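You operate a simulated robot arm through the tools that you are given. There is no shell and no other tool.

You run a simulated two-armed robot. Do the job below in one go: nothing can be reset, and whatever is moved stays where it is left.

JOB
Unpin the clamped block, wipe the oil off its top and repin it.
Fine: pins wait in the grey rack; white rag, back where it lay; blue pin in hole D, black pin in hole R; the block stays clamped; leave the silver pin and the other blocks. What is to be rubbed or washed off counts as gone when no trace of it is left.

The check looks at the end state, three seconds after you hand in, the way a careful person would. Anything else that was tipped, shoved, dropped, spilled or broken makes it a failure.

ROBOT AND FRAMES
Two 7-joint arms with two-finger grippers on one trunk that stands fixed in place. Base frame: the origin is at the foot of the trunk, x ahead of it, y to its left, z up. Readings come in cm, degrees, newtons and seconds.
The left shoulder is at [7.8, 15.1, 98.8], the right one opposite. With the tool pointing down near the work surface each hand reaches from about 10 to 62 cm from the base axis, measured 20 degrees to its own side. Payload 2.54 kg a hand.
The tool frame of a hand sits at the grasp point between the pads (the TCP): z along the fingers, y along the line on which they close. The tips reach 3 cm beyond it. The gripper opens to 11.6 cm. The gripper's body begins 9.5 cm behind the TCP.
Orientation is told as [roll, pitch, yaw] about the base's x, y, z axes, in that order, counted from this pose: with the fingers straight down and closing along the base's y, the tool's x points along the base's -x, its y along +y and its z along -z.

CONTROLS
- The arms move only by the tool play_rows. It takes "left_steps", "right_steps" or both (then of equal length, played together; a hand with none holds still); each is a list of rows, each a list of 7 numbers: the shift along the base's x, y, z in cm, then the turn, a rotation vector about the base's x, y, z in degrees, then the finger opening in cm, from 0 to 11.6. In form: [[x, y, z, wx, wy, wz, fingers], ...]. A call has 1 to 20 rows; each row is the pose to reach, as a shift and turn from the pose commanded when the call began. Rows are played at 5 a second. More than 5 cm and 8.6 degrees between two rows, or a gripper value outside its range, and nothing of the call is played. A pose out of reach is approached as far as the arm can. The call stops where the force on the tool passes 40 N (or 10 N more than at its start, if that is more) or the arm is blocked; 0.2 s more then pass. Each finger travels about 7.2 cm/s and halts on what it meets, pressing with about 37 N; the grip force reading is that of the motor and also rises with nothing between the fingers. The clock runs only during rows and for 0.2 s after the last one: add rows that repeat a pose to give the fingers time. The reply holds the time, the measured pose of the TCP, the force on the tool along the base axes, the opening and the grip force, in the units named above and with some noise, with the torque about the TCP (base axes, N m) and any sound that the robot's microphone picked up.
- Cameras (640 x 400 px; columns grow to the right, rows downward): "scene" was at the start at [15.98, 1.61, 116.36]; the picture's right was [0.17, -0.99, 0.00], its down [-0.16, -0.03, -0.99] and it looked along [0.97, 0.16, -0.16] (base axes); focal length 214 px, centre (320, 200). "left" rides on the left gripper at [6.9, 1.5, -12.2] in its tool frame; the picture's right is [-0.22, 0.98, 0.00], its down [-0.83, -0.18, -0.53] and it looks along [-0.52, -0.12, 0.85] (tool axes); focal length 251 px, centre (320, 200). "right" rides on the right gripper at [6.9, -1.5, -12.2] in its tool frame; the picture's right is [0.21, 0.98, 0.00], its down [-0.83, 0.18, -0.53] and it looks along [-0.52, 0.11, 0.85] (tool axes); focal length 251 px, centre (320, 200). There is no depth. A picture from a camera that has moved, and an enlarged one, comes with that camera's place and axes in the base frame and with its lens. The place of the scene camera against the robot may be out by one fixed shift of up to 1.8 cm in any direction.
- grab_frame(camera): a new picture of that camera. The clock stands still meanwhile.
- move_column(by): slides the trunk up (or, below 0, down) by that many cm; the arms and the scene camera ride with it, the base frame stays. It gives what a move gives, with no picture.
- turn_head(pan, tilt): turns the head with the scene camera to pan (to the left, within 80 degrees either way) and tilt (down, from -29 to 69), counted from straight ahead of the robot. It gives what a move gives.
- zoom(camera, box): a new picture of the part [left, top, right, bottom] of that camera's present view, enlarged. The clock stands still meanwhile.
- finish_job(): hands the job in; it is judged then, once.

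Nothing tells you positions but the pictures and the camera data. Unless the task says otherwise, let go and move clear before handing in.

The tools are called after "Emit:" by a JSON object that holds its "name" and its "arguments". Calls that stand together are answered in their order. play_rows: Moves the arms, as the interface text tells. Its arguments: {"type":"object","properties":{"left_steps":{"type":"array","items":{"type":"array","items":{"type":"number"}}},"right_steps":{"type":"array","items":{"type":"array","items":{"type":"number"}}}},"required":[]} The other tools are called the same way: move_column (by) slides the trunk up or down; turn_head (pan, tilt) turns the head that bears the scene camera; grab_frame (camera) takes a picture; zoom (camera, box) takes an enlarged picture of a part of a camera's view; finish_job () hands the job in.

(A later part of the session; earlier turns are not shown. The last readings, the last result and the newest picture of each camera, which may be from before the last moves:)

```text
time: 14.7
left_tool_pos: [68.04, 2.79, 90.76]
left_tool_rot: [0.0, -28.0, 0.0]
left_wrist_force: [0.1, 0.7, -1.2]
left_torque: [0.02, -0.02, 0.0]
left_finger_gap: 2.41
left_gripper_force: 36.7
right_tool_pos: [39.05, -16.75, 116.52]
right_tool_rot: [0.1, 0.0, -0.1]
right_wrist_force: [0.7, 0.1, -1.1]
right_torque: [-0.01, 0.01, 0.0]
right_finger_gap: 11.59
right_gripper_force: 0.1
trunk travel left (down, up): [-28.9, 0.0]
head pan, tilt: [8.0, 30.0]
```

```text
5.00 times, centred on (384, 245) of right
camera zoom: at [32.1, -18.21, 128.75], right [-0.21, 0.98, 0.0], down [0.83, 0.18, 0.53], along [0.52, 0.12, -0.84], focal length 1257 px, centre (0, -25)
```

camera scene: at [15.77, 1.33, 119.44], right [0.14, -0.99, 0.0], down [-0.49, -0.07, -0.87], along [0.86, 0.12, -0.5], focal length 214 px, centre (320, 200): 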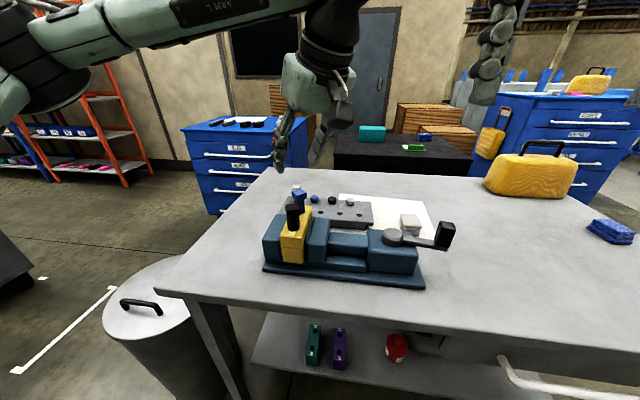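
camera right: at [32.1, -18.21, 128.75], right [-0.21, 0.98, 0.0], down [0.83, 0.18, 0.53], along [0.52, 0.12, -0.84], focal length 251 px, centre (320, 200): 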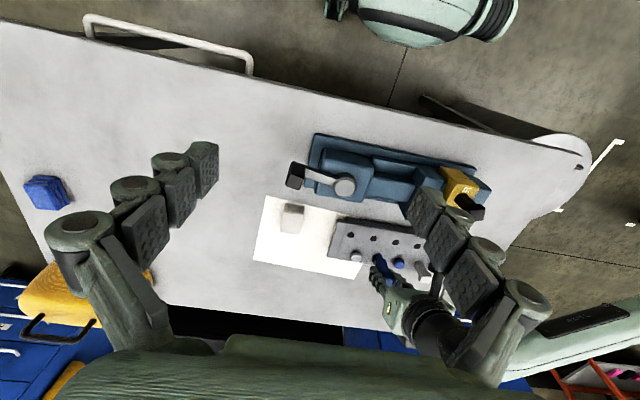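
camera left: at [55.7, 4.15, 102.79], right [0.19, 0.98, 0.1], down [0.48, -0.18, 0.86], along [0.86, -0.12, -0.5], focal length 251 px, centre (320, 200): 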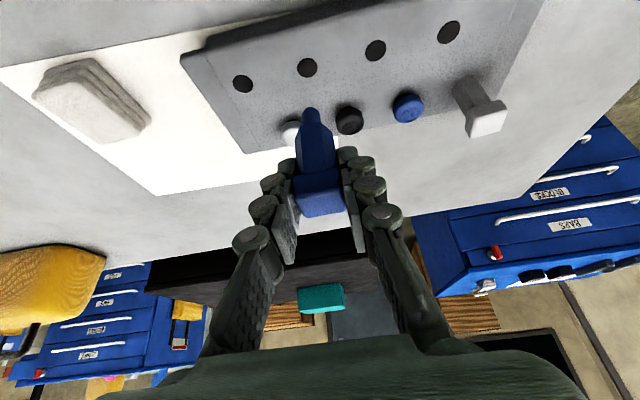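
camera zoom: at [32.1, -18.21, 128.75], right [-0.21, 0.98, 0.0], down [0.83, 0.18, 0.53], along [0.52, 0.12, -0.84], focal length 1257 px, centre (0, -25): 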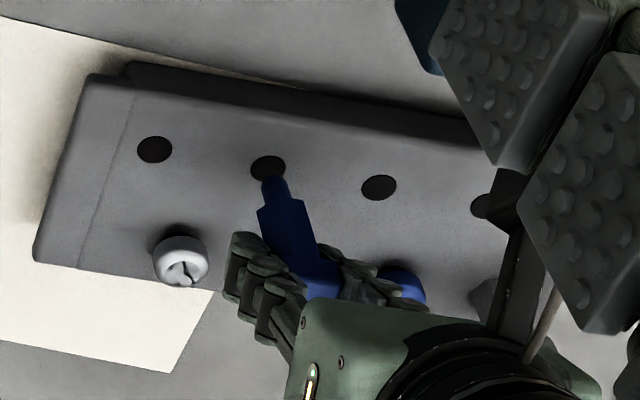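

The tip is centred on the hole within about a millimetre in both wrist views. I'll lower slowly into it and watch the force.

Emit:
{"name": "play_rows", "arguments": {"left_steps": [[0, 0.03, -0.4, 0, 0, 0, 1.5], [0, 0.03, -0.8, 0, 0, 0, 1.5], [0, 0.03, -1.2, 0, 0, 0, 1.5], [0, 0.03, -1.6, 0, 0, 0, 1.5]]}}

Emit:
{"name": "zoom", "arguments": {"camera": "left", "box": [256, 70, 384, 150]}}

Emit:
{"name": "zoom", "arguments": {"camera": "scene", "box": [304, 170, 384, 220]}}

```text
time: 15.7
left_tool_pos: [68.05, 2.83, 89.07]
left_tool_rot: [0.0, -27.9, 0.0]
left_wrist_force: [-1.2, 0.5, -0.7]
left_torque: [0.01, 0.0, 0.0]
left_finger_gap: 2.42
left_gripper_force: 37.3
right_tool_pos: [38.98, -16.85, 116.64]
right_tool_rot: [0.1, 0.0, 0.0]
right_wrist_force: [-0.1, -0.2, -1.1]
right_torque: [0.01, -0.01, 0.02]
right_finger_gap: 11.61
right_gripper_force: 0.1
trunk travel left (down, up): [-28.9, 0.0]
head pan, tilt: [8.0, 30.0]
```

```text
5.00 times, centred on (320, 110) of left
camera zoom: at [56.11, 4.26, 96.5], right [0.19, 0.98, 0.1], down [0.48, -0.18, 0.86], along [0.86, -0.12, -0.5], focal length 1257 px, centre (320, 650)
```

zoom: 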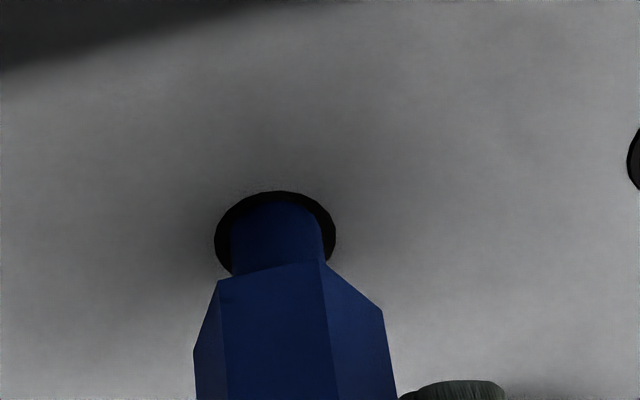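

```text
8.00 times, centred on (344, 195) of scene
camera zoom: at [15.79, 1.32, 119.43], right [0.14, -0.99, 0.0], down [-0.5, -0.07, -0.87], along [0.86, 0.12, -0.5], focal length 1716 px, centre (128, 240)
```

zoom: 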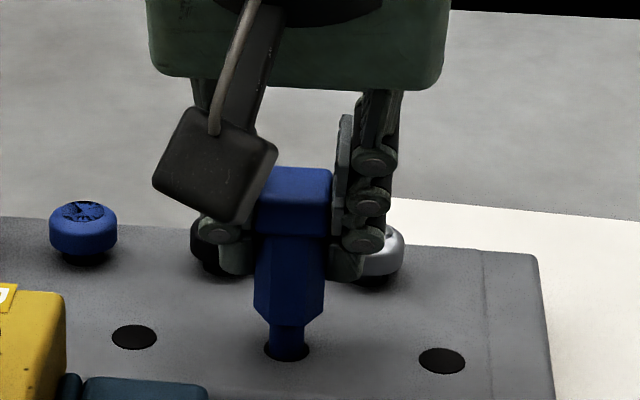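

The shank has entered the rack hole cleanly. I'll lower it the rest of the way until the shoulder sits.

Emit:
{"name": "play_rows", "arguments": {"left_steps": [[0, 0, -0.4, 0, 0, 0, 1.5], [0, 0, -0.8, 0, 0, 0, 1.5], [0, 0, -1.2, 0, 0, 0, 1.5], [0, 0, -1.5, 0, 0, 0, 1.5], [0, 0, -1.5, 0, 0, 0, 1.5]]}}

Emit:
{"name": "zoom", "arguments": {"camera": "left", "box": [256, 70, 384, 150]}}

Emit:
{"name": "zoom", "arguments": {"camera": "scene", "box": [304, 170, 384, 220]}}

```text
time: 16.9
left_tool_pos: [68.08, 2.82, 87.56]
left_tool_rot: [0.0, -27.9, 0.0]
left_wrist_force: [0.9, 0.5, -0.3]
left_torque: [0.03, -0.09, -0.01]
left_finger_gap: 2.4
left_gripper_force: 36.9
right_tool_pos: [39.0, -16.79, 116.48]
right_tool_rot: [0.1, 0.0, -0.2]
right_wrist_force: [0.4, 0.8, 0.3]
right_torque: [-0.01, -0.03, 0.01]
right_finger_gap: 11.58
right_gripper_force: 0.1
trunk travel left (down, up): [-28.9, 0.0]
head pan, tilt: [8.0, 30.0]
```

```text
5.00 times, centred on (320, 110) of left
camera zoom: at [56.03, 4.22, 94.96], right [0.19, 0.98, 0.1], down [0.48, -0.18, 0.86], along [0.86, -0.11, -0.5], focal length 1257 px, centre (320, 650)
```

zoom: 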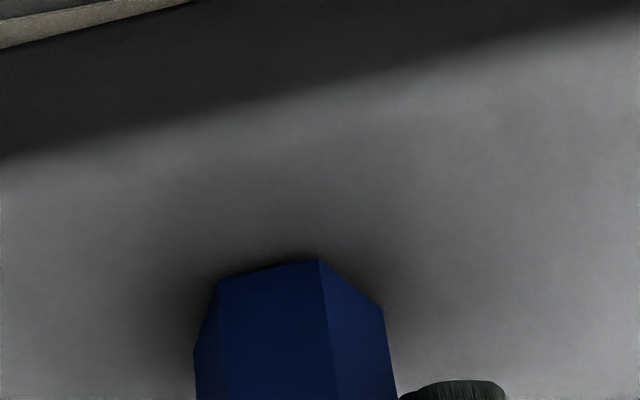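

```text
8.00 times, centred on (344, 195) of scene
camera zoom: at [15.79, 1.32, 119.43], right [0.14, -0.99, 0.0], down [-0.5, -0.07, -0.87], along [0.86, 0.12, -0.5], focal length 1716 px, centre (128, 240)
```

zoom: 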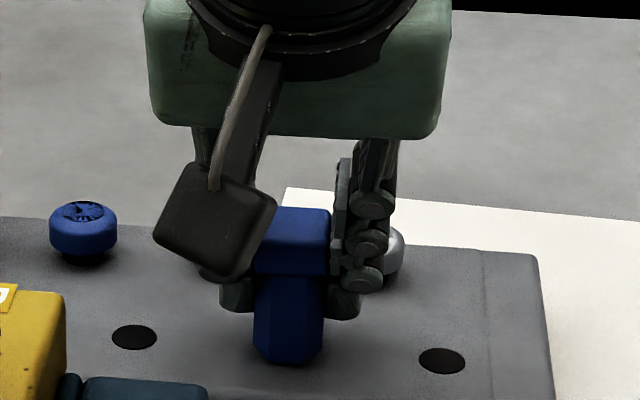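

The shoulder is nearly on the rack. I'll ease down in small steps until contact shows, then open.

Emit:
{"name": "play_rows", "arguments": {"left_steps": [[0, 0, -0.08, 0, 0, 0, 1.5], [0, 0, -0.16, 0, 0, 0, 1.5], [0, 0, -0.16, 0, 0, 0, 1.5]]}}

```text
time: 17.7
left_tool_pos: [68.14, 2.77, 87.48]
left_tool_rot: [0.1, -28.0, 0.0]
left_wrist_force: [0.6, 0.1, -0.9]
left_torque: [0.01, -0.03, 0.01]
left_finger_gap: 2.43
left_gripper_force: 36.8
right_tool_pos: [39.01, -16.67, 116.62]
right_tool_rot: [0.1, 0.0, -0.1]
right_wrist_force: [0.2, -0.2, 0.9]
right_torque: [-0.02, 0.0, 0.0]
right_finger_gap: 11.6
right_gripper_force: 0.0
trunk travel left (down, up): [-28.9, 0.0]
head pan, tilt: [8.0, 30.0]
```

Emit:
{"name": "play_rows", "arguments": {"left_steps": [[0, 0, -0.08, 0, 0, 0, 1.5], [0, 0, -0.16, 0, 0, 0, 1.5], [0, 0, -0.16, 0, 0, 0, 1.5]]}}

Emit:
{"name": "zoom", "arguments": {"camera": "left", "box": [256, 70, 384, 150]}}

```text
time: 18.5
left_tool_pos: [67.97, 2.9, 87.35]
left_tool_rot: [0.1, -28.0, 0.0]
left_wrist_force: [0.2, -0.9, 1.5]
left_torque: [0.0, -0.01, 0.03]
left_finger_gap: 2.4
left_gripper_force: 37.0
right_tool_pos: [39.11, -16.66, 116.57]
right_tool_rot: [0.1, 0.0, -0.2]
right_wrist_force: [0.8, 0.4, -0.9]
right_torque: [-0.02, -0.04, 0.01]
right_finger_gap: 11.6
right_gripper_force: 0.1
trunk travel left (down, up): [-28.9, 0.0]
head pan, tilt: [8.0, 30.0]
```

```text
5.00 times, centred on (320, 110) of left
camera zoom: at [56.02, 4.29, 94.72], right [0.19, 0.98, 0.1], down [0.48, -0.18, 0.86], along [0.86, -0.12, -0.5], focal length 1257 px, centre (320, 650)
```

zoom: 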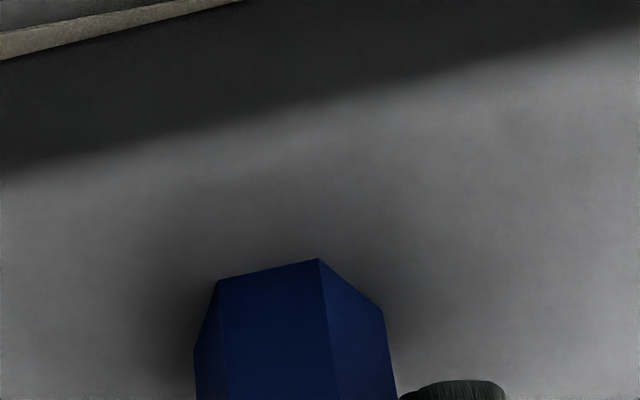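

Contact is just felt at the predicted height, so the pin is seated. I'll open and rise straight up.

Emit:
{"name": "play_rows", "arguments": {"left_steps": [[0, 0, 0, 0, 0, 0, 5], [0, 0, 0, 0, 0, 0, 5], [0, 0, 1.5, 0, 0, 0, 5], [0, 0, 4, 0, 0, 0, 5], [0, 0, 8, 0, 0, 0, 5], [0, 0, 8, 0, 0, 0, 5]]}}

Emit:
{"name": "grab_frame", "arguments": {"camera": "left"}}

Emit:
{"name": "zoom", "arguments": {"camera": "scene", "box": [256, 150, 384, 230]}}

```text
time: 19.9
left_tool_pos: [68.07, 2.92, 95.36]
left_tool_rot: [0.0, -28.0, 0.0]
left_wrist_force: [0.5, 0.2, 0.3]
left_torque: [-0.01, -0.01, 0.0]
left_finger_gap: 4.99
left_gripper_force: 0.0
right_tool_pos: [39.11, -16.74, 116.63]
right_tool_rot: [0.0, 0.0, -0.1]
right_wrist_force: [-0.2, -0.3, 0.2]
right_torque: [0.01, -0.01, -0.01]
right_finger_gap: 11.58
right_gripper_force: 0.1
trunk travel left (down, up): [-28.9, 0.0]
head pan, tilt: [8.0, 30.0]
```

```text
taken
camera left: at [56.07, 4.44, 102.69], right [0.19, 0.98, 0.1], down [0.48, -0.18, 0.86], along [0.86, -0.11, -0.5], focal length 251 px, centre (320, 200)
```

left: 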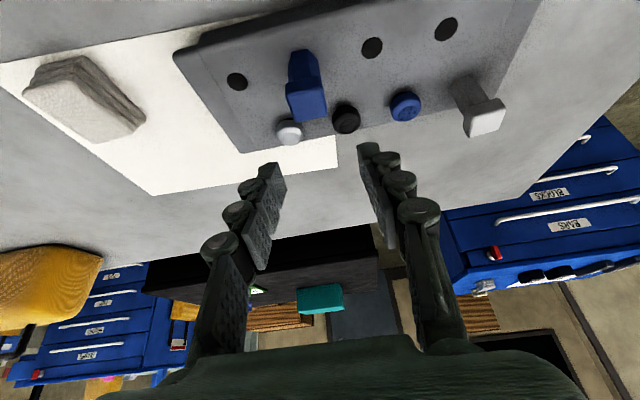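

```text
5.00 times, centred on (320, 190) of scene
camera zoom: at [15.79, 1.33, 119.43], right [0.14, -0.99, 0.0], down [-0.5, -0.07, -0.87], along [0.86, 0.12, -0.5], focal length 1072 px, centre (320, 250)
```

zoom: 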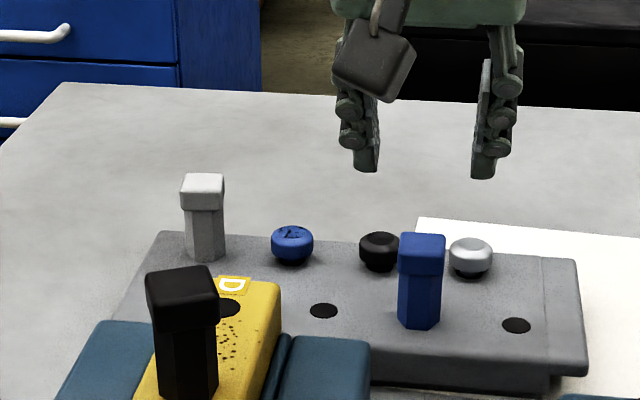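

The blue pin stands free in the rack. I'll swing the left hand back above the black pin, turned 25° to match its head.

Emit:
{"name": "play_rows", "arguments": {"left_steps": [[-1, 0.5, 4, 0, 0, 0, 5.2], [-2.5, 1.5, 8, 0, 0, 3, 5.2], [-6.5, 3.5, 8.64, 0, 0, 8, 5.2], [-10.5, 5.5, 8.64, 0, 0, 14, 5.2], [-14.5, 7.2, 8.64, 0, 0, 20, 5.2], [-18.55, 8.6, 8.64, 0, 0, 25, 5.2], [-18.55, 8.6, 8.64, 0, 0, 25, 5.2]]}}

Emit:
{"name": "grab_frame", "arguments": {"camera": "left"}}

Emit:
{"name": "zoom", "arguments": {"camera": "left", "box": [240, 60, 400, 160]}}

Emit:
{"name": "zoom", "arguments": {"camera": "scene", "box": [256, 150, 384, 230]}}

```text
time: 21.5
left_tool_pos: [49.4, 11.3, 104.2]
left_tool_rot: [-0.1, -28.0, 25.1]
left_wrist_force: [0.0, 0.1, -0.7]
left_torque: [-0.03, -0.05, -0.06]
left_finger_gap: 5.19
left_gripper_force: 0.0
right_tool_pos: [39.03, -16.68, 116.61]
right_tool_rot: [0.1, 0.1, -0.1]
right_wrist_force: [0.2, -0.1, 1.3]
right_torque: [0.0, -0.02, 0.01]
right_finger_gap: 11.6
right_gripper_force: 0.1
trunk travel left (down, up): [-28.9, 0.0]
head pan, tilt: [8.0, 30.0]
```

```text
taken
camera left: at [37.91, 7.6, 111.61], right [-0.24, 0.96, 0.1], down [0.51, 0.04, 0.86], along [0.83, 0.26, -0.5], focal length 251 px, centre (320, 200)
```

left: 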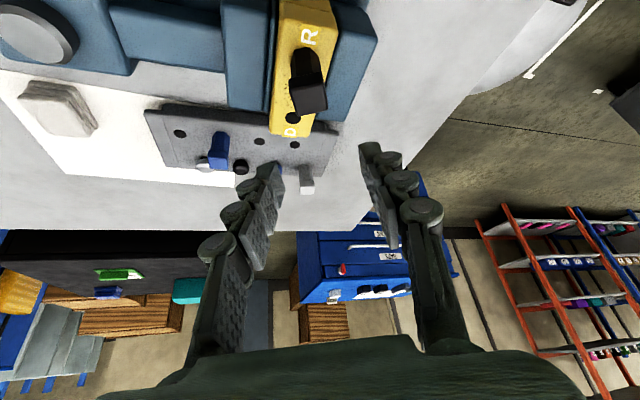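

```text
4.00 times, centred on (320, 110) of left
camera zoom: at [37.91, 7.6, 111.61], right [-0.24, 0.96, 0.1], down [0.51, 0.04, 0.86], along [0.83, 0.26, -0.5], focal length 1006 px, centre (320, 560)
```

zoom: 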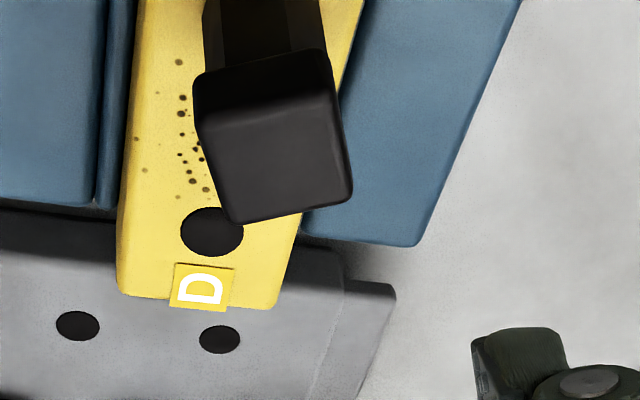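

```text
5.00 times, centred on (320, 190) of scene
camera zoom: at [15.78, 1.32, 119.43], right [0.14, -0.99, 0.0], down [-0.5, -0.07, -0.87], along [0.86, 0.12, -0.5], focal length 1072 px, centre (320, 250)
```

zoom: 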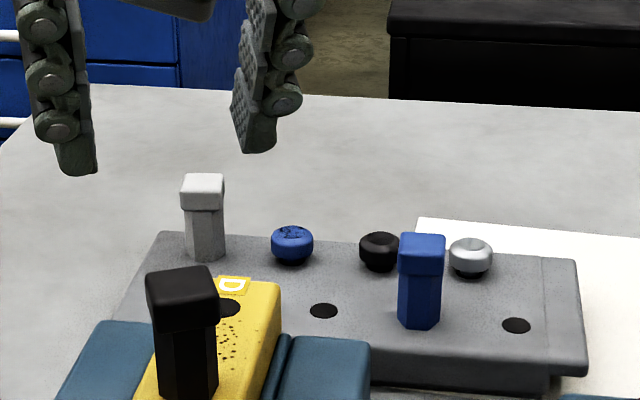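

The black head is centred at about (49.7, 11.4) and turned about 24°. I'll adjust and descend around it.

Emit:
{"name": "play_rows", "arguments": {"left_steps": [[0.37, 0.16, -1.5, 0, 0, -0.6, 5.2], [0.37, 0.16, -3.5, 0, 0, -0.6, 5.2], [0.37, 0.16, -5.5, 0, 0, -0.6, 5.2], [0.37, 0.16, -5.5, 0, 0, -0.6, 5.2]]}}

Emit:
{"name": "zoom", "arguments": {"camera": "left", "box": [240, 100, 400, 200]}}

```text
time: 22.5
left_tool_pos: [49.71, 11.43, 98.56]
left_tool_rot: [0.0, -28.0, 24.4]
left_wrist_force: [-1.1, 0.4, -0.7]
left_torque: [0.04, 0.02, -0.01]
left_finger_gap: 5.19
left_gripper_force: 0.1
right_tool_pos: [38.93, -16.79, 116.64]
right_tool_rot: [0.1, 0.0, -0.1]
right_wrist_force: [-0.1, -0.1, -0.1]
right_torque: [0.02, 0.02, 0.01]
right_finger_gap: 11.59
right_gripper_force: 0.1
trunk travel left (down, up): [-28.9, 0.0]
head pan, tilt: [8.0, 30.0]
```

```text
4.00 times, centred on (320, 150) of left
camera zoom: at [38.09, 7.88, 105.92], right [-0.23, 0.97, 0.1], down [0.51, 0.03, 0.86], along [0.83, 0.25, -0.5], focal length 1006 px, centre (320, 400)
```

zoom: 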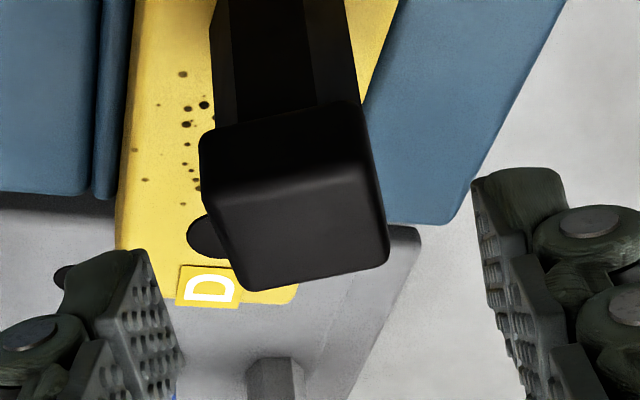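

Emit:
{"name": "play_rows", "arguments": {"left_steps": [[0.1, 0.02, -1.2, 0, 0, 0, 5.2], [0.1, 0.02, -2.4, 0, 0, 0, 5.2], [0.1, 0.02, -3.4, 0, 0, 0, 5.2], [0.1, 0.02, -3.4, 0, 0, 0, 5.2], [0.1, 0.02, -3.4, 0, 0, 0, 1.5], [0.1, 0.02, -3.4, 0, 0, 0, 1.5], [0.1, 0.02, -3.4, 0, 0, 0, 1.5]]}}

Emit:
{"name": "zoom", "arguments": {"camera": "left", "box": [240, 100, 400, 200]}}

Emit:
{"name": "zoom", "arguments": {"camera": "scene", "box": [256, 150, 384, 230]}}

```text
time: 24.1
left_tool_pos: [49.78, 11.54, 95.19]
left_tool_rot: [0.0, -28.1, 24.4]
left_wrist_force: [0.3, 0.8, 0.3]
left_torque: [-0.01, 0.04, 0.02]
left_finger_gap: 2.38
left_gripper_force: 36.4
right_tool_pos: [39.0, -16.74, 116.62]
right_tool_rot: [0.1, 0.1, -0.1]
right_wrist_force: [-1.0, -0.4, -0.3]
right_torque: [-0.02, 0.0, 0.0]
right_finger_gap: 11.61
right_gripper_force: 0.0
trunk travel left (down, up): [-28.9, 0.0]
head pan, tilt: [8.0, 30.0]
```

```text
4.00 times, centred on (320, 150) of left
camera zoom: at [38.29, 8.03, 102.53], right [-0.23, 0.97, 0.1], down [0.51, 0.03, 0.86], along [0.83, 0.25, -0.5], focal length 1006 px, centre (320, 400)
```

zoom: 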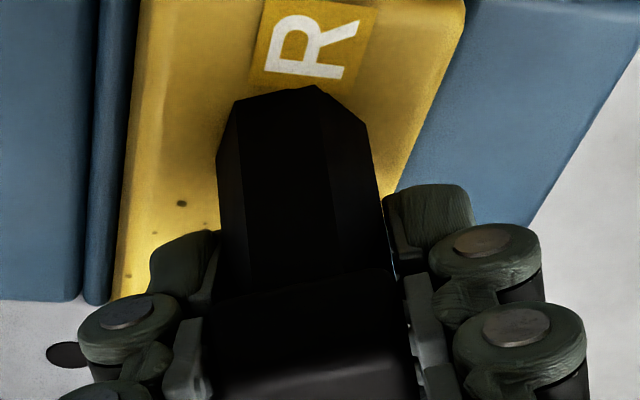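

```text
5.00 times, centred on (320, 190) of scene
camera zoom: at [15.78, 1.32, 119.43], right [0.14, -0.99, 0.0], down [-0.5, -0.07, -0.87], along [0.86, 0.12, -0.5], focal length 1072 px, centre (320, 250)
```

zoom: 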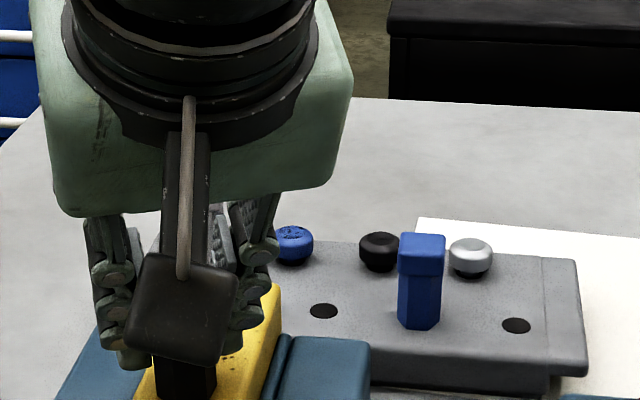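

The black head is gripped (2.38 cm) with no side load. I'll lift it straight out.

Emit:
{"name": "play_rows", "arguments": {"left_steps": [[0, 0, 0.5, 0, 0, 0, 1.5], [0, 0, 1.5, 0, 0, 0, 1.5], [0, 0, 3, 0, 0, 0, 1.5], [0, 0, 4.5, 0, 0, 0, 1.5], [0, 0, 6, 0, 0, 0, 1.5], [0, 0, 6, 0, 0, 0, 1.5]]}}

Emit:
{"name": "zoom", "arguments": {"camera": "left", "box": [240, 60, 400, 160]}}

Emit:
{"name": "zoom", "arguments": {"camera": "scene", "box": [256, 150, 384, 230]}}

```text
time: 25.5
left_tool_pos: [49.94, 11.48, 101.11]
left_tool_rot: [0.0, -28.0, 24.3]
left_wrist_force: [0.3, 0.2, 0.0]
left_torque: [-0.01, 0.03, -0.04]
left_finger_gap: 2.41
left_gripper_force: 36.9
right_tool_pos: [39.05, -16.72, 116.56]
right_tool_rot: [0.1, 0.0, 0.0]
right_wrist_force: [-0.4, 0.4, -0.5]
right_torque: [-0.03, -0.02, -0.02]
right_finger_gap: 11.59
right_gripper_force: 0.1
trunk travel left (down, up): [-28.9, 0.0]
head pan, tilt: [8.0, 30.0]
```

```text
4.00 times, centred on (320, 110) of left
camera zoom: at [38.44, 7.97, 108.47], right [-0.23, 0.97, 0.1], down [0.51, 0.03, 0.86], along [0.83, 0.25, -0.5], focal length 1006 px, centre (320, 560)
```

zoom: 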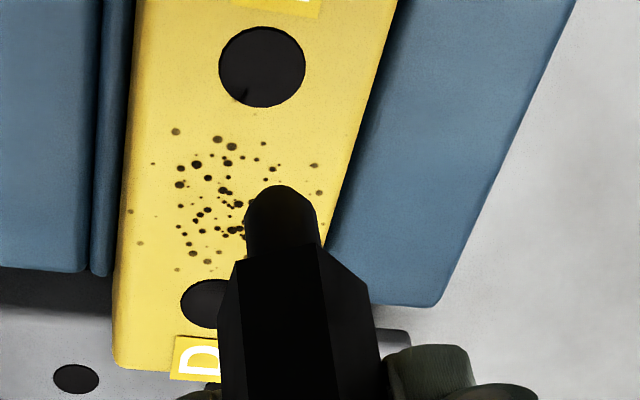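

```text
5.00 times, centred on (320, 190) of scene
camera zoom: at [15.78, 1.32, 119.43], right [0.14, -0.99, 0.0], down [-0.5, -0.07, -0.87], along [0.86, 0.12, -0.5], focal length 1072 px, centre (320, 250)
```

zoom: 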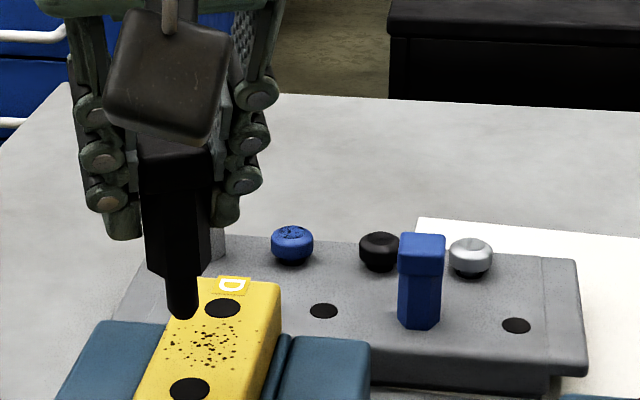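

The black pin is out and the oil specks now show fully between the two holes. I'll carry it to the fourth rack hole near (67.8, 13.9).

Emit:
{"name": "play_rows", "arguments": {"left_steps": [[2, 0, 0.5, 0, 0, -4, 1.5], [6, 0.6, 0.5, 0, 0, -9, 1.5], [10, 1.2, 0.3, 0, 0, -14, 1.5], [14, 1.8, -1, 0, 0, -19, 1.5], [17.9, 2.4, -3, 0, 0, -24.4, 1.5], [17.9, 2.4, -5.5, 0, 0, -24.4, 1.5], [17.9, 2.4, -5.5, 0, 0, -24.4, 1.5]]}}

Emit:
{"name": "grab_frame", "arguments": {"camera": "left"}}

Emit:
{"name": "zoom", "arguments": {"camera": "left", "box": [240, 60, 400, 160]}}

Emit:
{"name": "zoom", "arguments": {"camera": "scene", "box": [256, 150, 384, 230]}}

```text
time: 27.1
left_tool_pos: [67.92, 14.16, 95.43]
left_tool_rot: [0.0, -28.0, -0.1]
left_wrist_force: [0.1, -0.1, -1.0]
left_torque: [-0.03, -0.02, 0.0]
left_finger_gap: 2.41
left_gripper_force: 36.9
right_tool_pos: [38.98, -16.7, 116.71]
right_tool_rot: [0.1, 0.0, -0.1]
right_wrist_force: [0.2, -0.1, -0.3]
right_torque: [-0.03, -0.02, -0.03]
right_finger_gap: 11.59
right_gripper_force: 0.0
trunk travel left (down, up): [-28.9, 0.0]
head pan, tilt: [8.0, 30.0]
```

```text
taken
camera left: at [55.94, 15.56, 102.89], right [0.19, 0.98, 0.1], down [0.48, -0.18, 0.86], along [0.86, -0.12, -0.5], focal length 251 px, centre (320, 200)
```

left: 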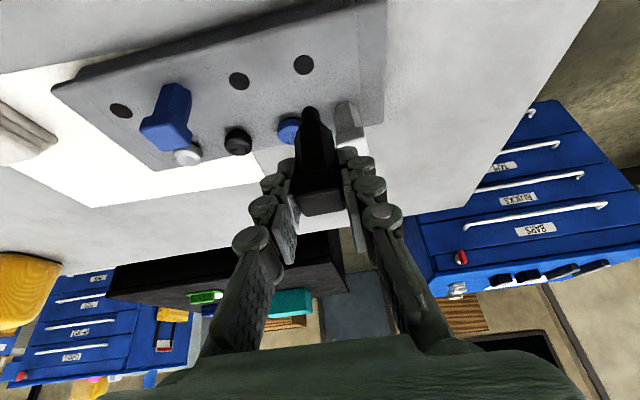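

```text
4.00 times, centred on (320, 110) of left
camera zoom: at [55.94, 15.56, 102.89], right [0.19, 0.98, 0.1], down [0.48, -0.18, 0.86], along [0.86, -0.12, -0.5], focal length 1006 px, centre (320, 560)
```

zoom: 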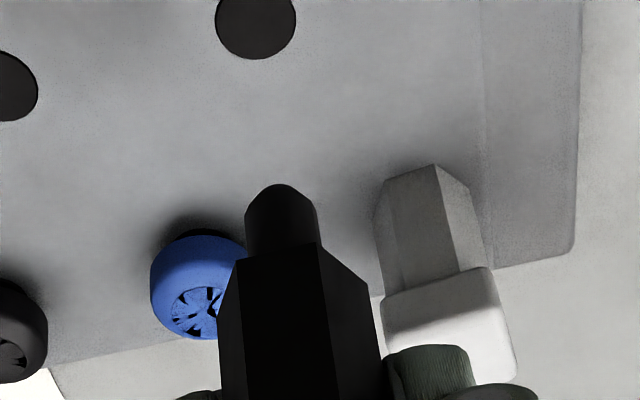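

```text
5.00 times, centred on (320, 190) of scene
camera zoom: at [15.78, 1.32, 119.44], right [0.14, -0.99, 0.0], down [-0.5, -0.07, -0.87], along [0.86, 0.12, -0.5], focal length 1072 px, centre (320, 250)
```

zoom: 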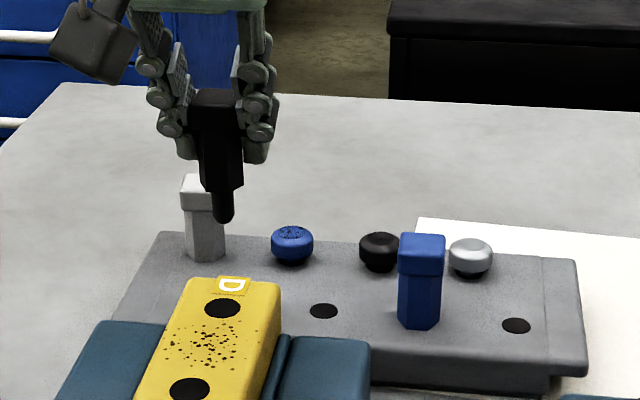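

I place hole 4 at (67.97, 13.93) and the pin axis at (67.7, 14.03). I'll correct and go down to just above the hole.

Emit:
{"name": "play_rows", "arguments": {"left_steps": [[0.28, -0.1, -1.6, 0, 0, 0, 1.5], [0.28, -0.1, -3.2, 0, 0, 0, 1.5], [0.28, -0.1, -4.8, 0, 0, 0, 1.5], [0.28, -0.1, -4.8, 0, 0, 0, 1.5]]}}

Emit:
{"name": "zoom", "arguments": {"camera": "left", "box": [256, 70, 384, 150]}}

Emit:
{"name": "zoom", "arguments": {"camera": "scene", "box": [264, 170, 344, 220]}}

```text
time: 28.1
left_tool_pos: [68.24, 13.87, 90.65]
left_tool_rot: [0.1, -27.9, 0.0]
left_wrist_force: [-0.4, -0.3, -0.6]
left_torque: [0.01, 0.04, -0.02]
left_finger_gap: 2.43
left_gripper_force: 36.6
right_tool_pos: [38.96, -16.76, 116.54]
right_tool_rot: [0.2, 0.0, -0.1]
right_wrist_force: [1.0, -0.4, 0.8]
right_torque: [0.0, 0.02, 0.02]
right_finger_gap: 11.56
right_gripper_force: 0.0
trunk travel left (down, up): [-28.9, 0.0]
head pan, tilt: [8.0, 30.0]
```

```text
5.00 times, centred on (320, 110) of left
camera zoom: at [56.35, 15.31, 98.02], right [0.19, 0.98, 0.1], down [0.48, -0.18, 0.86], along [0.86, -0.12, -0.5], focal length 1257 px, centre (320, 650)
```

zoom: 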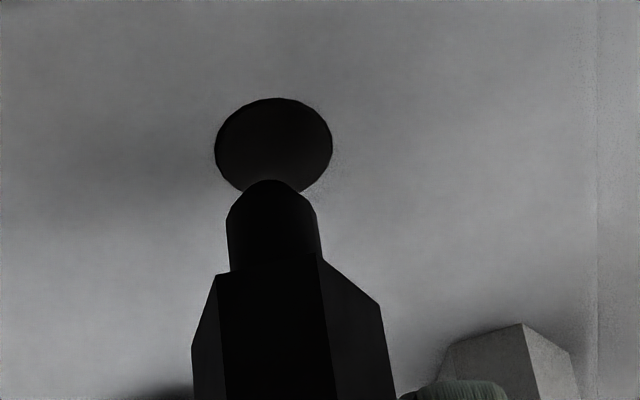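

```text
8.00 times, centred on (304, 195) of scene
camera zoom: at [15.78, 1.32, 119.44], right [0.14, -0.99, 0.0], down [-0.5, -0.07, -0.87], along [0.86, 0.12, -0.5], focal length 1716 px, centre (448, 240)
```

zoom: 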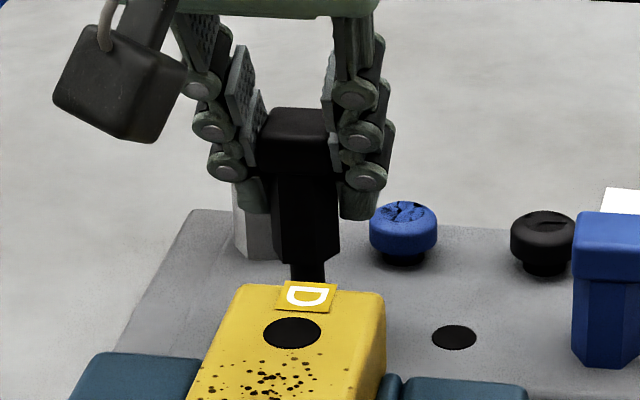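

The pin axis is about 0.18 too far forward and 0.12 too far right of the hole. I'll correct that, then lower partway.

Emit:
{"name": "play_rows", "arguments": {"left_steps": [[-0.18, 0.12, 0, 0, 0, 0, 1.5], [-0.18, 0.12, -0.4, 0, 0, 0, 1.5], [-0.18, 0.12, -0.8, 0, 0, 0, 1.5], [-0.18, 0.12, -1.2, 0, 0, 0, 1.5], [-0.18, 0.12, -1.2, 0, 0, 0, 1.5]]}}

Emit:
{"name": "zoom", "arguments": {"camera": "left", "box": [256, 70, 384, 150]}}

```text
time: 29.3
left_tool_pos: [68.04, 13.95, 89.51]
left_tool_rot: [0.0, -27.9, 0.1]
left_wrist_force: [-0.1, -0.4, -1.1]
left_torque: [0.0, -0.01, -0.01]
left_finger_gap: 2.4
left_gripper_force: 37.0
right_tool_pos: [39.0, -16.69, 116.56]
right_tool_rot: [0.0, -0.1, -0.2]
right_wrist_force: [-0.3, -0.3, -0.3]
right_torque: [0.03, 0.0, 0.01]
right_finger_gap: 11.61
right_gripper_force: 0.0
trunk travel left (down, up): [-28.9, 0.0]
head pan, tilt: [8.0, 30.0]
```

```text
5.00 times, centred on (320, 110) of left
camera zoom: at [56.0, 15.42, 96.89], right [0.19, 0.98, 0.1], down [0.48, -0.18, 0.86], along [0.86, -0.12, -0.5], focal length 1257 px, centre (320, 650)
```

zoom: 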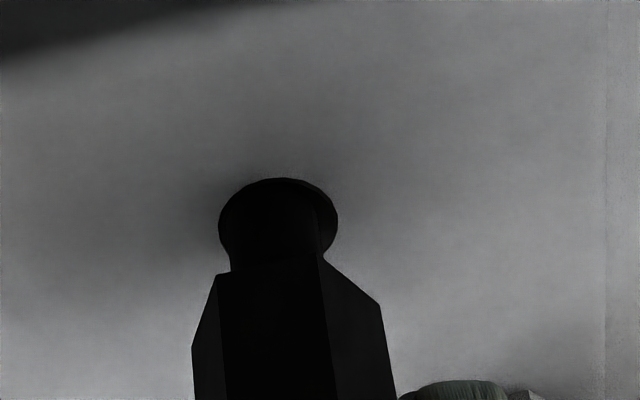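

The tip has entered the hole with no contact force. I'll lower it the rest of the way, nudging 0.05 left.

Emit:
{"name": "play_rows", "arguments": {"left_steps": [[0, 0.05, -0.4, 0, 0, 0, 1.5], [0, 0.05, -0.8, 0, 0, 0, 1.5], [0, 0.05, -1.2, 0, 0, 0, 1.5], [0, 0.05, -1.6, 0, 0, 0, 1.5], [0, 0.05, -2.0, 0, 0, 0, 1.5], [0, 0.05, -2.1, 0, 0, 0, 1.5], [0, 0.05, -2.1, 0, 0, 0, 1.5]]}}

Emit:
{"name": "zoom", "arguments": {"camera": "left", "box": [256, 70, 384, 150]}}

Emit:
{"name": "zoom", "arguments": {"camera": "scene", "box": [264, 170, 344, 220]}}

```text
time: 30.9
left_tool_pos: [67.98, 13.94, 87.4]
left_tool_rot: [0.0, -28.0, 0.0]
left_wrist_force: [4.6, 0.3, 0.6]
left_torque: [-0.03, -0.21, 0.01]
left_finger_gap: 2.42
left_gripper_force: 36.4
right_tool_pos: [39.07, -16.74, 116.54]
right_tool_rot: [0.1, 0.1, -0.1]
right_wrist_force: [-0.6, 0.4, 1.2]
right_torque: [0.0, -0.02, 0.02]
right_finger_gap: 11.58
right_gripper_force: 0.0
trunk travel left (down, up): [-28.9, 0.0]
head pan, tilt: [8.0, 30.0]
```

```text
5.00 times, centred on (320, 110) of left
camera zoom: at [55.99, 15.53, 94.85], right [0.19, 0.98, 0.1], down [0.48, -0.18, 0.86], along [0.86, -0.11, -0.5], focal length 1257 px, centre (320, 650)
```

zoom: 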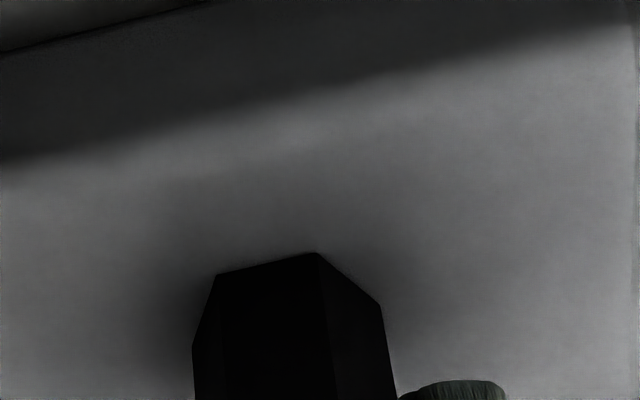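

```text
8.00 times, centred on (304, 195) of scene
camera zoom: at [15.8, 1.32, 119.43], right [0.14, -0.99, 0.0], down [-0.5, -0.07, -0.87], along [0.86, 0.12, -0.5], focal length 1716 px, centre (448, 240)
```

zoom: 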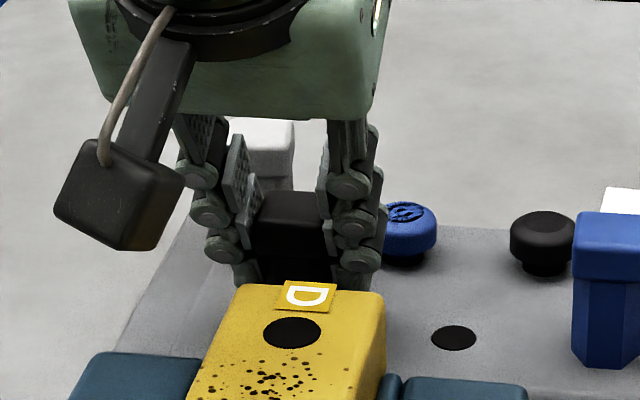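

The pin is nearly seated, with a light 4.6 N forward push from the hole wall. I'll ease forward 0.12 and settle it.

Emit:
{"name": "play_rows", "arguments": {"left_steps": [[0.12, 0, 0, 0, 0, 0, 1.5], [0.12, 0, -0.06, 0, 0, 0, 1.5], [0.12, 0, -0.1, 0, 0, 0, 1.5], [0.12, 0, -0.1, 0, 0, 0, 1.5]]}}

```text
time: 31.9
left_tool_pos: [67.98, 14.01, 87.35]
left_tool_rot: [0.0, -28.0, -0.2]
left_wrist_force: [0.2, -0.8, 0.5]
left_torque: [-0.02, 0.08, 0.0]
left_finger_gap: 2.41
left_gripper_force: 37.4
right_tool_pos: [38.92, -16.67, 116.6]
right_tool_rot: [0.1, 0.1, -0.1]
right_wrist_force: [-0.2, -0.4, 0.4]
right_torque: [-0.01, 0.02, 0.01]
right_finger_gap: 11.6
right_gripper_force: 0.2
trunk travel left (down, up): [-28.9, 0.0]
head pan, tilt: [8.0, 30.0]
```

Forces are gone and the height matches the blue pin's seat. I'll open modestly and rise straight up.

Emit:
{"name": "play_rows", "arguments": {"left_steps": [[0, 0, 0, 0, 0, 0, 4.4], [0, 0, 0, 0, 0, 0, 4.4], [0, 0, 1.5, 0, 0, 0, 4.4], [0, 0, 4, 0, 0, 0, 4.4], [0, 0, 8, 0, 0, 0, 4.4], [0, 0, 12, 0, 0, 0, 4.4], [0, 0, 12, 0, 0, 0, 4.4]]}}

Emit:
{"name": "grab_frame", "arguments": {"camera": "left"}}

Emit:
{"name": "zoom", "arguments": {"camera": "scene", "box": [256, 150, 384, 230]}}

```text
time: 33.5
left_tool_pos: [68.27, 14.08, 99.44]
left_tool_rot: [-0.1, -28.1, 0.0]
left_wrist_force: [-0.1, -0.8, -0.5]
left_torque: [0.03, 0.01, -0.03]
left_finger_gap: 4.42
left_gripper_force: 0.0
right_tool_pos: [38.93, -16.67, 116.59]
right_tool_rot: [0.2, 0.0, -0.1]
right_wrist_force: [-0.6, 0.2, 0.2]
right_torque: [-0.03, 0.03, 0.01]
right_finger_gap: 11.61
right_gripper_force: 0.1
trunk travel left (down, up): [-28.9, 0.0]
head pan, tilt: [8.0, 30.0]
```

```text
taken
camera left: at [56.21, 15.63, 106.83], right [0.19, 0.98, 0.1], down [0.48, -0.18, 0.86], along [0.86, -0.12, -0.5], focal length 251 px, centre (320, 200)
```

left: 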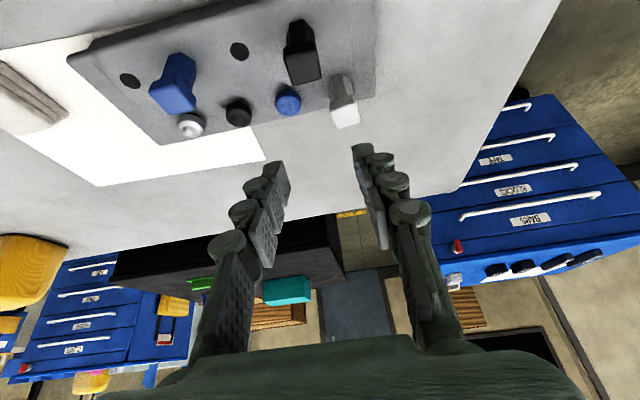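

```text
5.00 times, centred on (320, 190) of scene
camera zoom: at [15.79, 1.33, 119.43], right [0.14, -0.99, 0.0], down [-0.5, -0.07, -0.87], along [0.86, 0.12, -0.5], focal length 1072 px, centre (320, 250)
```

zoom: 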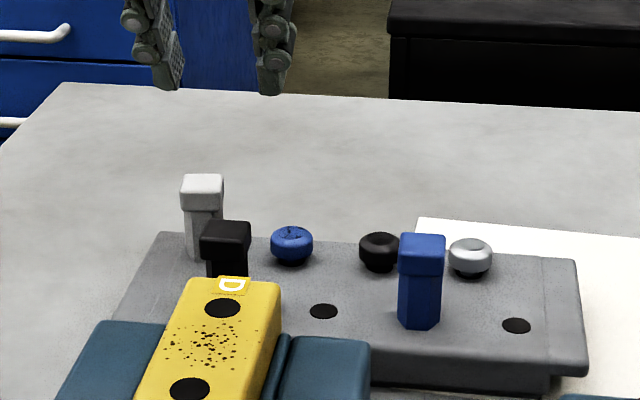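

Both pins stand in the rack, and the block top is free. I'll move the left hand up and away, then study the lever and the rag before bringing the right hand in.

Emit:
{"name": "play_rows", "arguments": {"left_steps": [[-0.5, 1, 4, 0, 0, 0, 6], [-3.5, 3, 7, 0, 0, 0, 6], [-7, 5, 9.5, 0, 0, 0, 6], [-10.5, 7, 12, 0, 0, 0, 6], [-14, 9.5, 14, 0, 0, 0, 6], [-17.5, 12, 16, 0, 0, 0, 6], [-21, 14.5, 18, 0, 0, 0, 6], [-24, 16, 18, 0, 0, 0, 6]]}}

Emit:
{"name": "zoom", "arguments": {"camera": "right", "box": [260, 140, 420, 240]}}

Emit:
{"name": "zoom", "arguments": {"camera": "scene", "box": [370, 190, 498, 270]}}

Emit:
{"name": "grab_frame", "arguments": {"camera": "left"}}

```text
time: 35.3
left_tool_pos: [44.11, 30.23, 117.41]
left_tool_rot: [0.0, -28.1, -0.1]
left_wrist_force: [0.4, 0.0, 0.6]
left_torque: [0.0, 0.0, 0.0]
left_finger_gap: 5.99
left_gripper_force: 0.0
right_tool_pos: [38.9, -16.72, 116.72]
right_tool_rot: [0.1, -0.2, -0.1]
right_wrist_force: [-0.1, 0.6, -0.5]
right_torque: [-0.04, -0.02, -0.02]
right_finger_gap: 11.6
right_gripper_force: 0.2
trunk travel left (down, up): [-28.9, 0.0]
head pan, tilt: [8.0, 30.0]
```

```text
4.00 times, centred on (340, 190) of right
camera zoom: at [32.05, -18.18, 128.77], right [-0.21, 0.98, 0.0], down [0.83, 0.18, 0.54], along [0.52, 0.12, -0.84], focal length 1006 px, centre (240, 240)
```

zoom: 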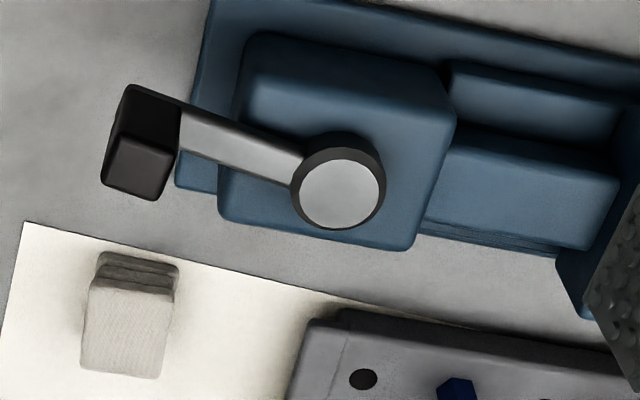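

```text
5.00 times, centred on (434, 230) of scene
camera zoom: at [15.74, 1.34, 119.44], right [0.14, -0.99, 0.0], down [-0.49, -0.07, -0.87], along [0.86, 0.12, -0.5], focal length 1072 px, centre (-250, 50)
```

zoom: 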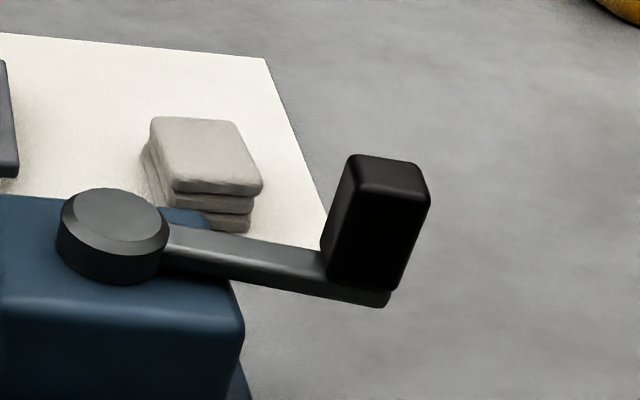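

```text
taken
camera left: at [32.09, 31.67, 124.76], right [0.19, 0.98, 0.1], down [0.48, -0.18, 0.86], along [0.86, -0.12, -0.5], focal length 251 px, centre (320, 200)
```

left: 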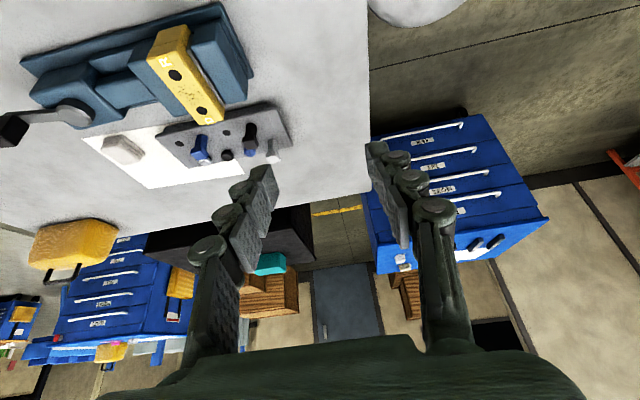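

The rag is a folded stack about 6 × 4.5 × 3.1 cm, centred near (67.3, -17) on the sheet. The vise lever's grip stands at (51.7, -18.1), with its top at z≈92.7, and must not be touched. I'll bring the right hand high over the lever to a hover above the rag.

Emit:
{"name": "play_rows", "arguments": {"right_steps": [[4, 0, -1, 0, -6, 0, 11], [8, 0, -3, 0, -12, 0, 9], [12, 0, -5, 0, -18, 0, 7.5], [16, 0, -8, 0, -18, 0, 7.5], [20, -0.1, -11, 0, -18, 0, 7.5], [23, -0.2, -14.5, 0, -18, 0, 7.5], [25.05, -0.3, -17.5, 0, -18, 0, 7.5], [25.05, -0.3, -17.5, 0, -18, 0, 7.5]]}}

Emit:
{"name": "grab_frame", "arguments": {"camera": "right"}}

Emit:
{"name": "grab_frame", "arguments": {"camera": "scene"}}

```text
time: 37.1
left_tool_pos: [44.19, 30.21, 117.3]
left_tool_rot: [-0.1, -28.0, -0.1]
left_wrist_force: [1.0, 0.8, -0.5]
left_torque: [-0.03, 0.03, 0.02]
left_finger_gap: 6.01
left_gripper_force: 0.0
right_tool_pos: [64.04, -17.06, 98.95]
right_tool_rot: [0.2, -18.1, -0.1]
right_wrist_force: [-0.4, -0.3, 0.8]
right_torque: [-0.01, -0.01, -0.02]
right_finger_gap: 7.5
right_gripper_force: 0.0
trunk travel left (down, up): [-28.9, 0.0]
head pan, tilt: [8.0, 30.0]
```

```text
taken
camera right: at [53.78, -18.48, 108.39], right [-0.2, 0.98, -0.06], down [0.62, 0.18, 0.76], along [0.76, 0.12, -0.64], focal length 251 px, centre (320, 200)
```

right: 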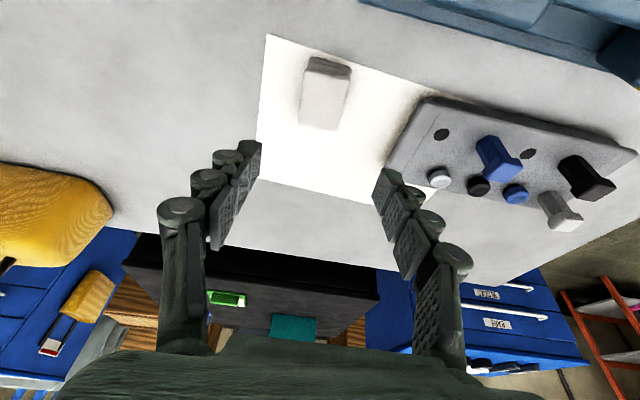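

```text
taken
camera scene: at [15.76, 1.33, 119.44], right [0.14, -0.99, 0.0], down [-0.49, -0.07, -0.87], along [0.86, 0.12, -0.5], focal length 214 px, centre (320, 200)
```

scene: 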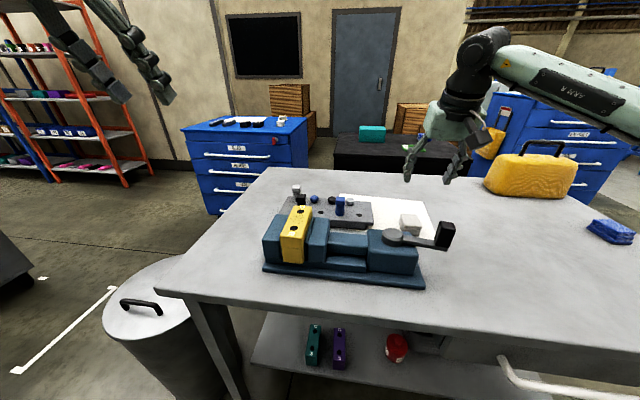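

Emit:
{"name": "zoom", "arguments": {"camera": "right", "box": [248, 30, 408, 130]}}

Emit:
{"name": "zoom", "arguments": {"camera": "scene", "box": [376, 140, 504, 220]}}

```text
4.00 times, centred on (328, 80) of right
camera zoom: at [53.78, -18.48, 108.39], right [-0.2, 0.98, -0.06], down [0.62, 0.18, 0.76], along [0.76, 0.12, -0.64], focal length 1006 px, centre (288, 680)
```

zoom: 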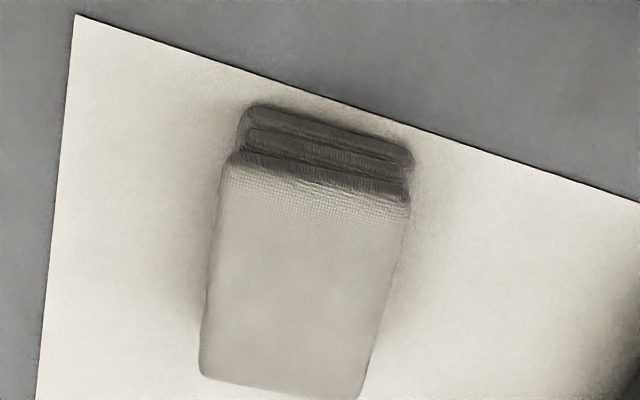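

```text
5.00 times, centred on (440, 180) of scene
camera zoom: at [15.76, 1.33, 119.44], right [0.14, -0.99, 0.0], down [-0.49, -0.07, -0.87], along [0.86, 0.12, -0.5], focal length 1072 px, centre (-280, 300)
```

zoom: 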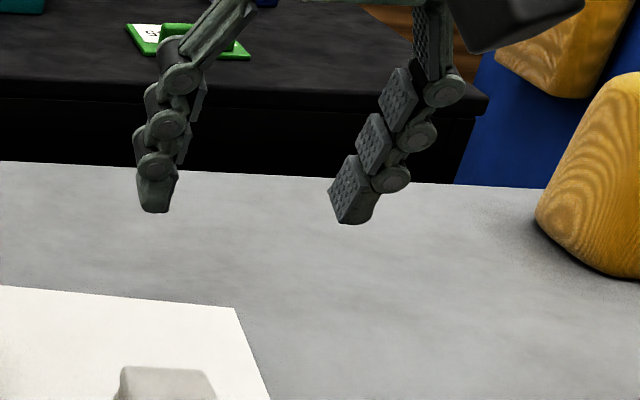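

The rag's edges are square to the hand to within 2°, centred at (67.6, -17.05), top at z≈83. I'll go down to just above it and check alignment.

Emit:
{"name": "play_rows", "arguments": {"right_steps": [[1, 0, -3.5, 0, 0, 1.5, 7.5], [2, 0, -7, 0, 0, 1.5, 7.5], [2.86, 0, -10.5, 0, 0, 1.5, 7.5], [2.86, 0, -10.5, 0, 0, 1.5, 7.5]]}}

Emit:
{"name": "grab_frame", "arguments": {"camera": "right"}}

Emit:
{"name": "zoom", "arguments": {"camera": "scene", "box": [352, 150, 480, 230]}}

```text
time: 38.1
left_tool_pos: [44.25, 30.2, 117.29]
left_tool_rot: [-0.1, -28.0, 0.1]
left_wrist_force: [0.6, -0.3, 0.1]
left_torque: [0.02, 0.02, 0.03]
left_finger_gap: 6.0
left_gripper_force: 0.2
right_tool_pos: [67.0, -17.2, 88.36]
right_tool_rot: [0.2, -18.1, 1.5]
right_wrist_force: [-0.7, -0.8, 0.2]
right_torque: [0.0, -0.03, 0.01]
right_finger_gap: 7.51
right_gripper_force: 0.0
trunk travel left (down, up): [-28.9, 0.0]
head pan, tilt: [8.0, 30.0]
```

```text
taken
camera right: at [56.72, -18.82, 97.85], right [-0.23, 0.97, -0.06], down [0.61, 0.19, 0.76], along [0.75, 0.14, -0.64], focal length 251 px, centre (320, 200)
```

right: 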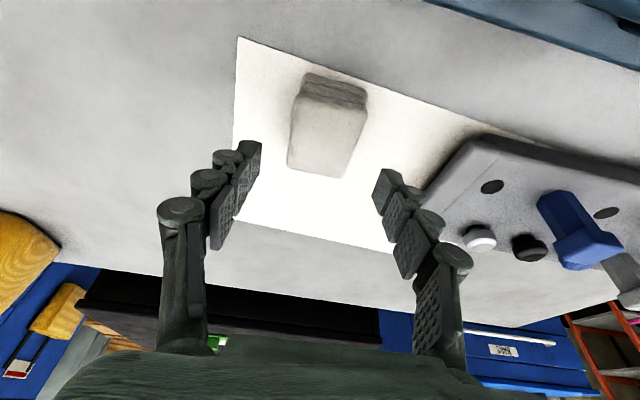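

```text
5.00 times, centred on (416, 190) of scene
camera zoom: at [15.77, 1.32, 119.44], right [0.14, -0.99, 0.0], down [-0.49, -0.07, -0.87], along [0.86, 0.12, -0.5], focal length 1072 px, centre (-160, 250)
```

zoom: 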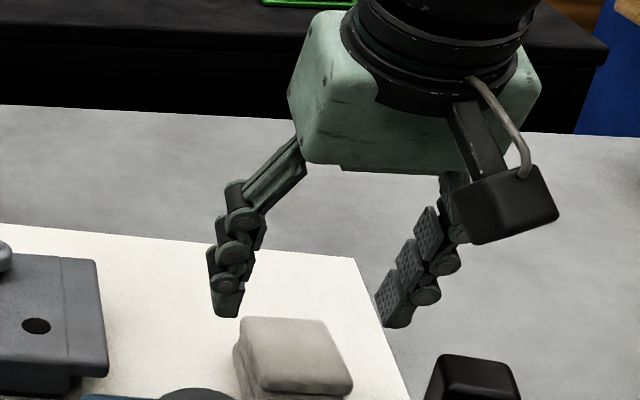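

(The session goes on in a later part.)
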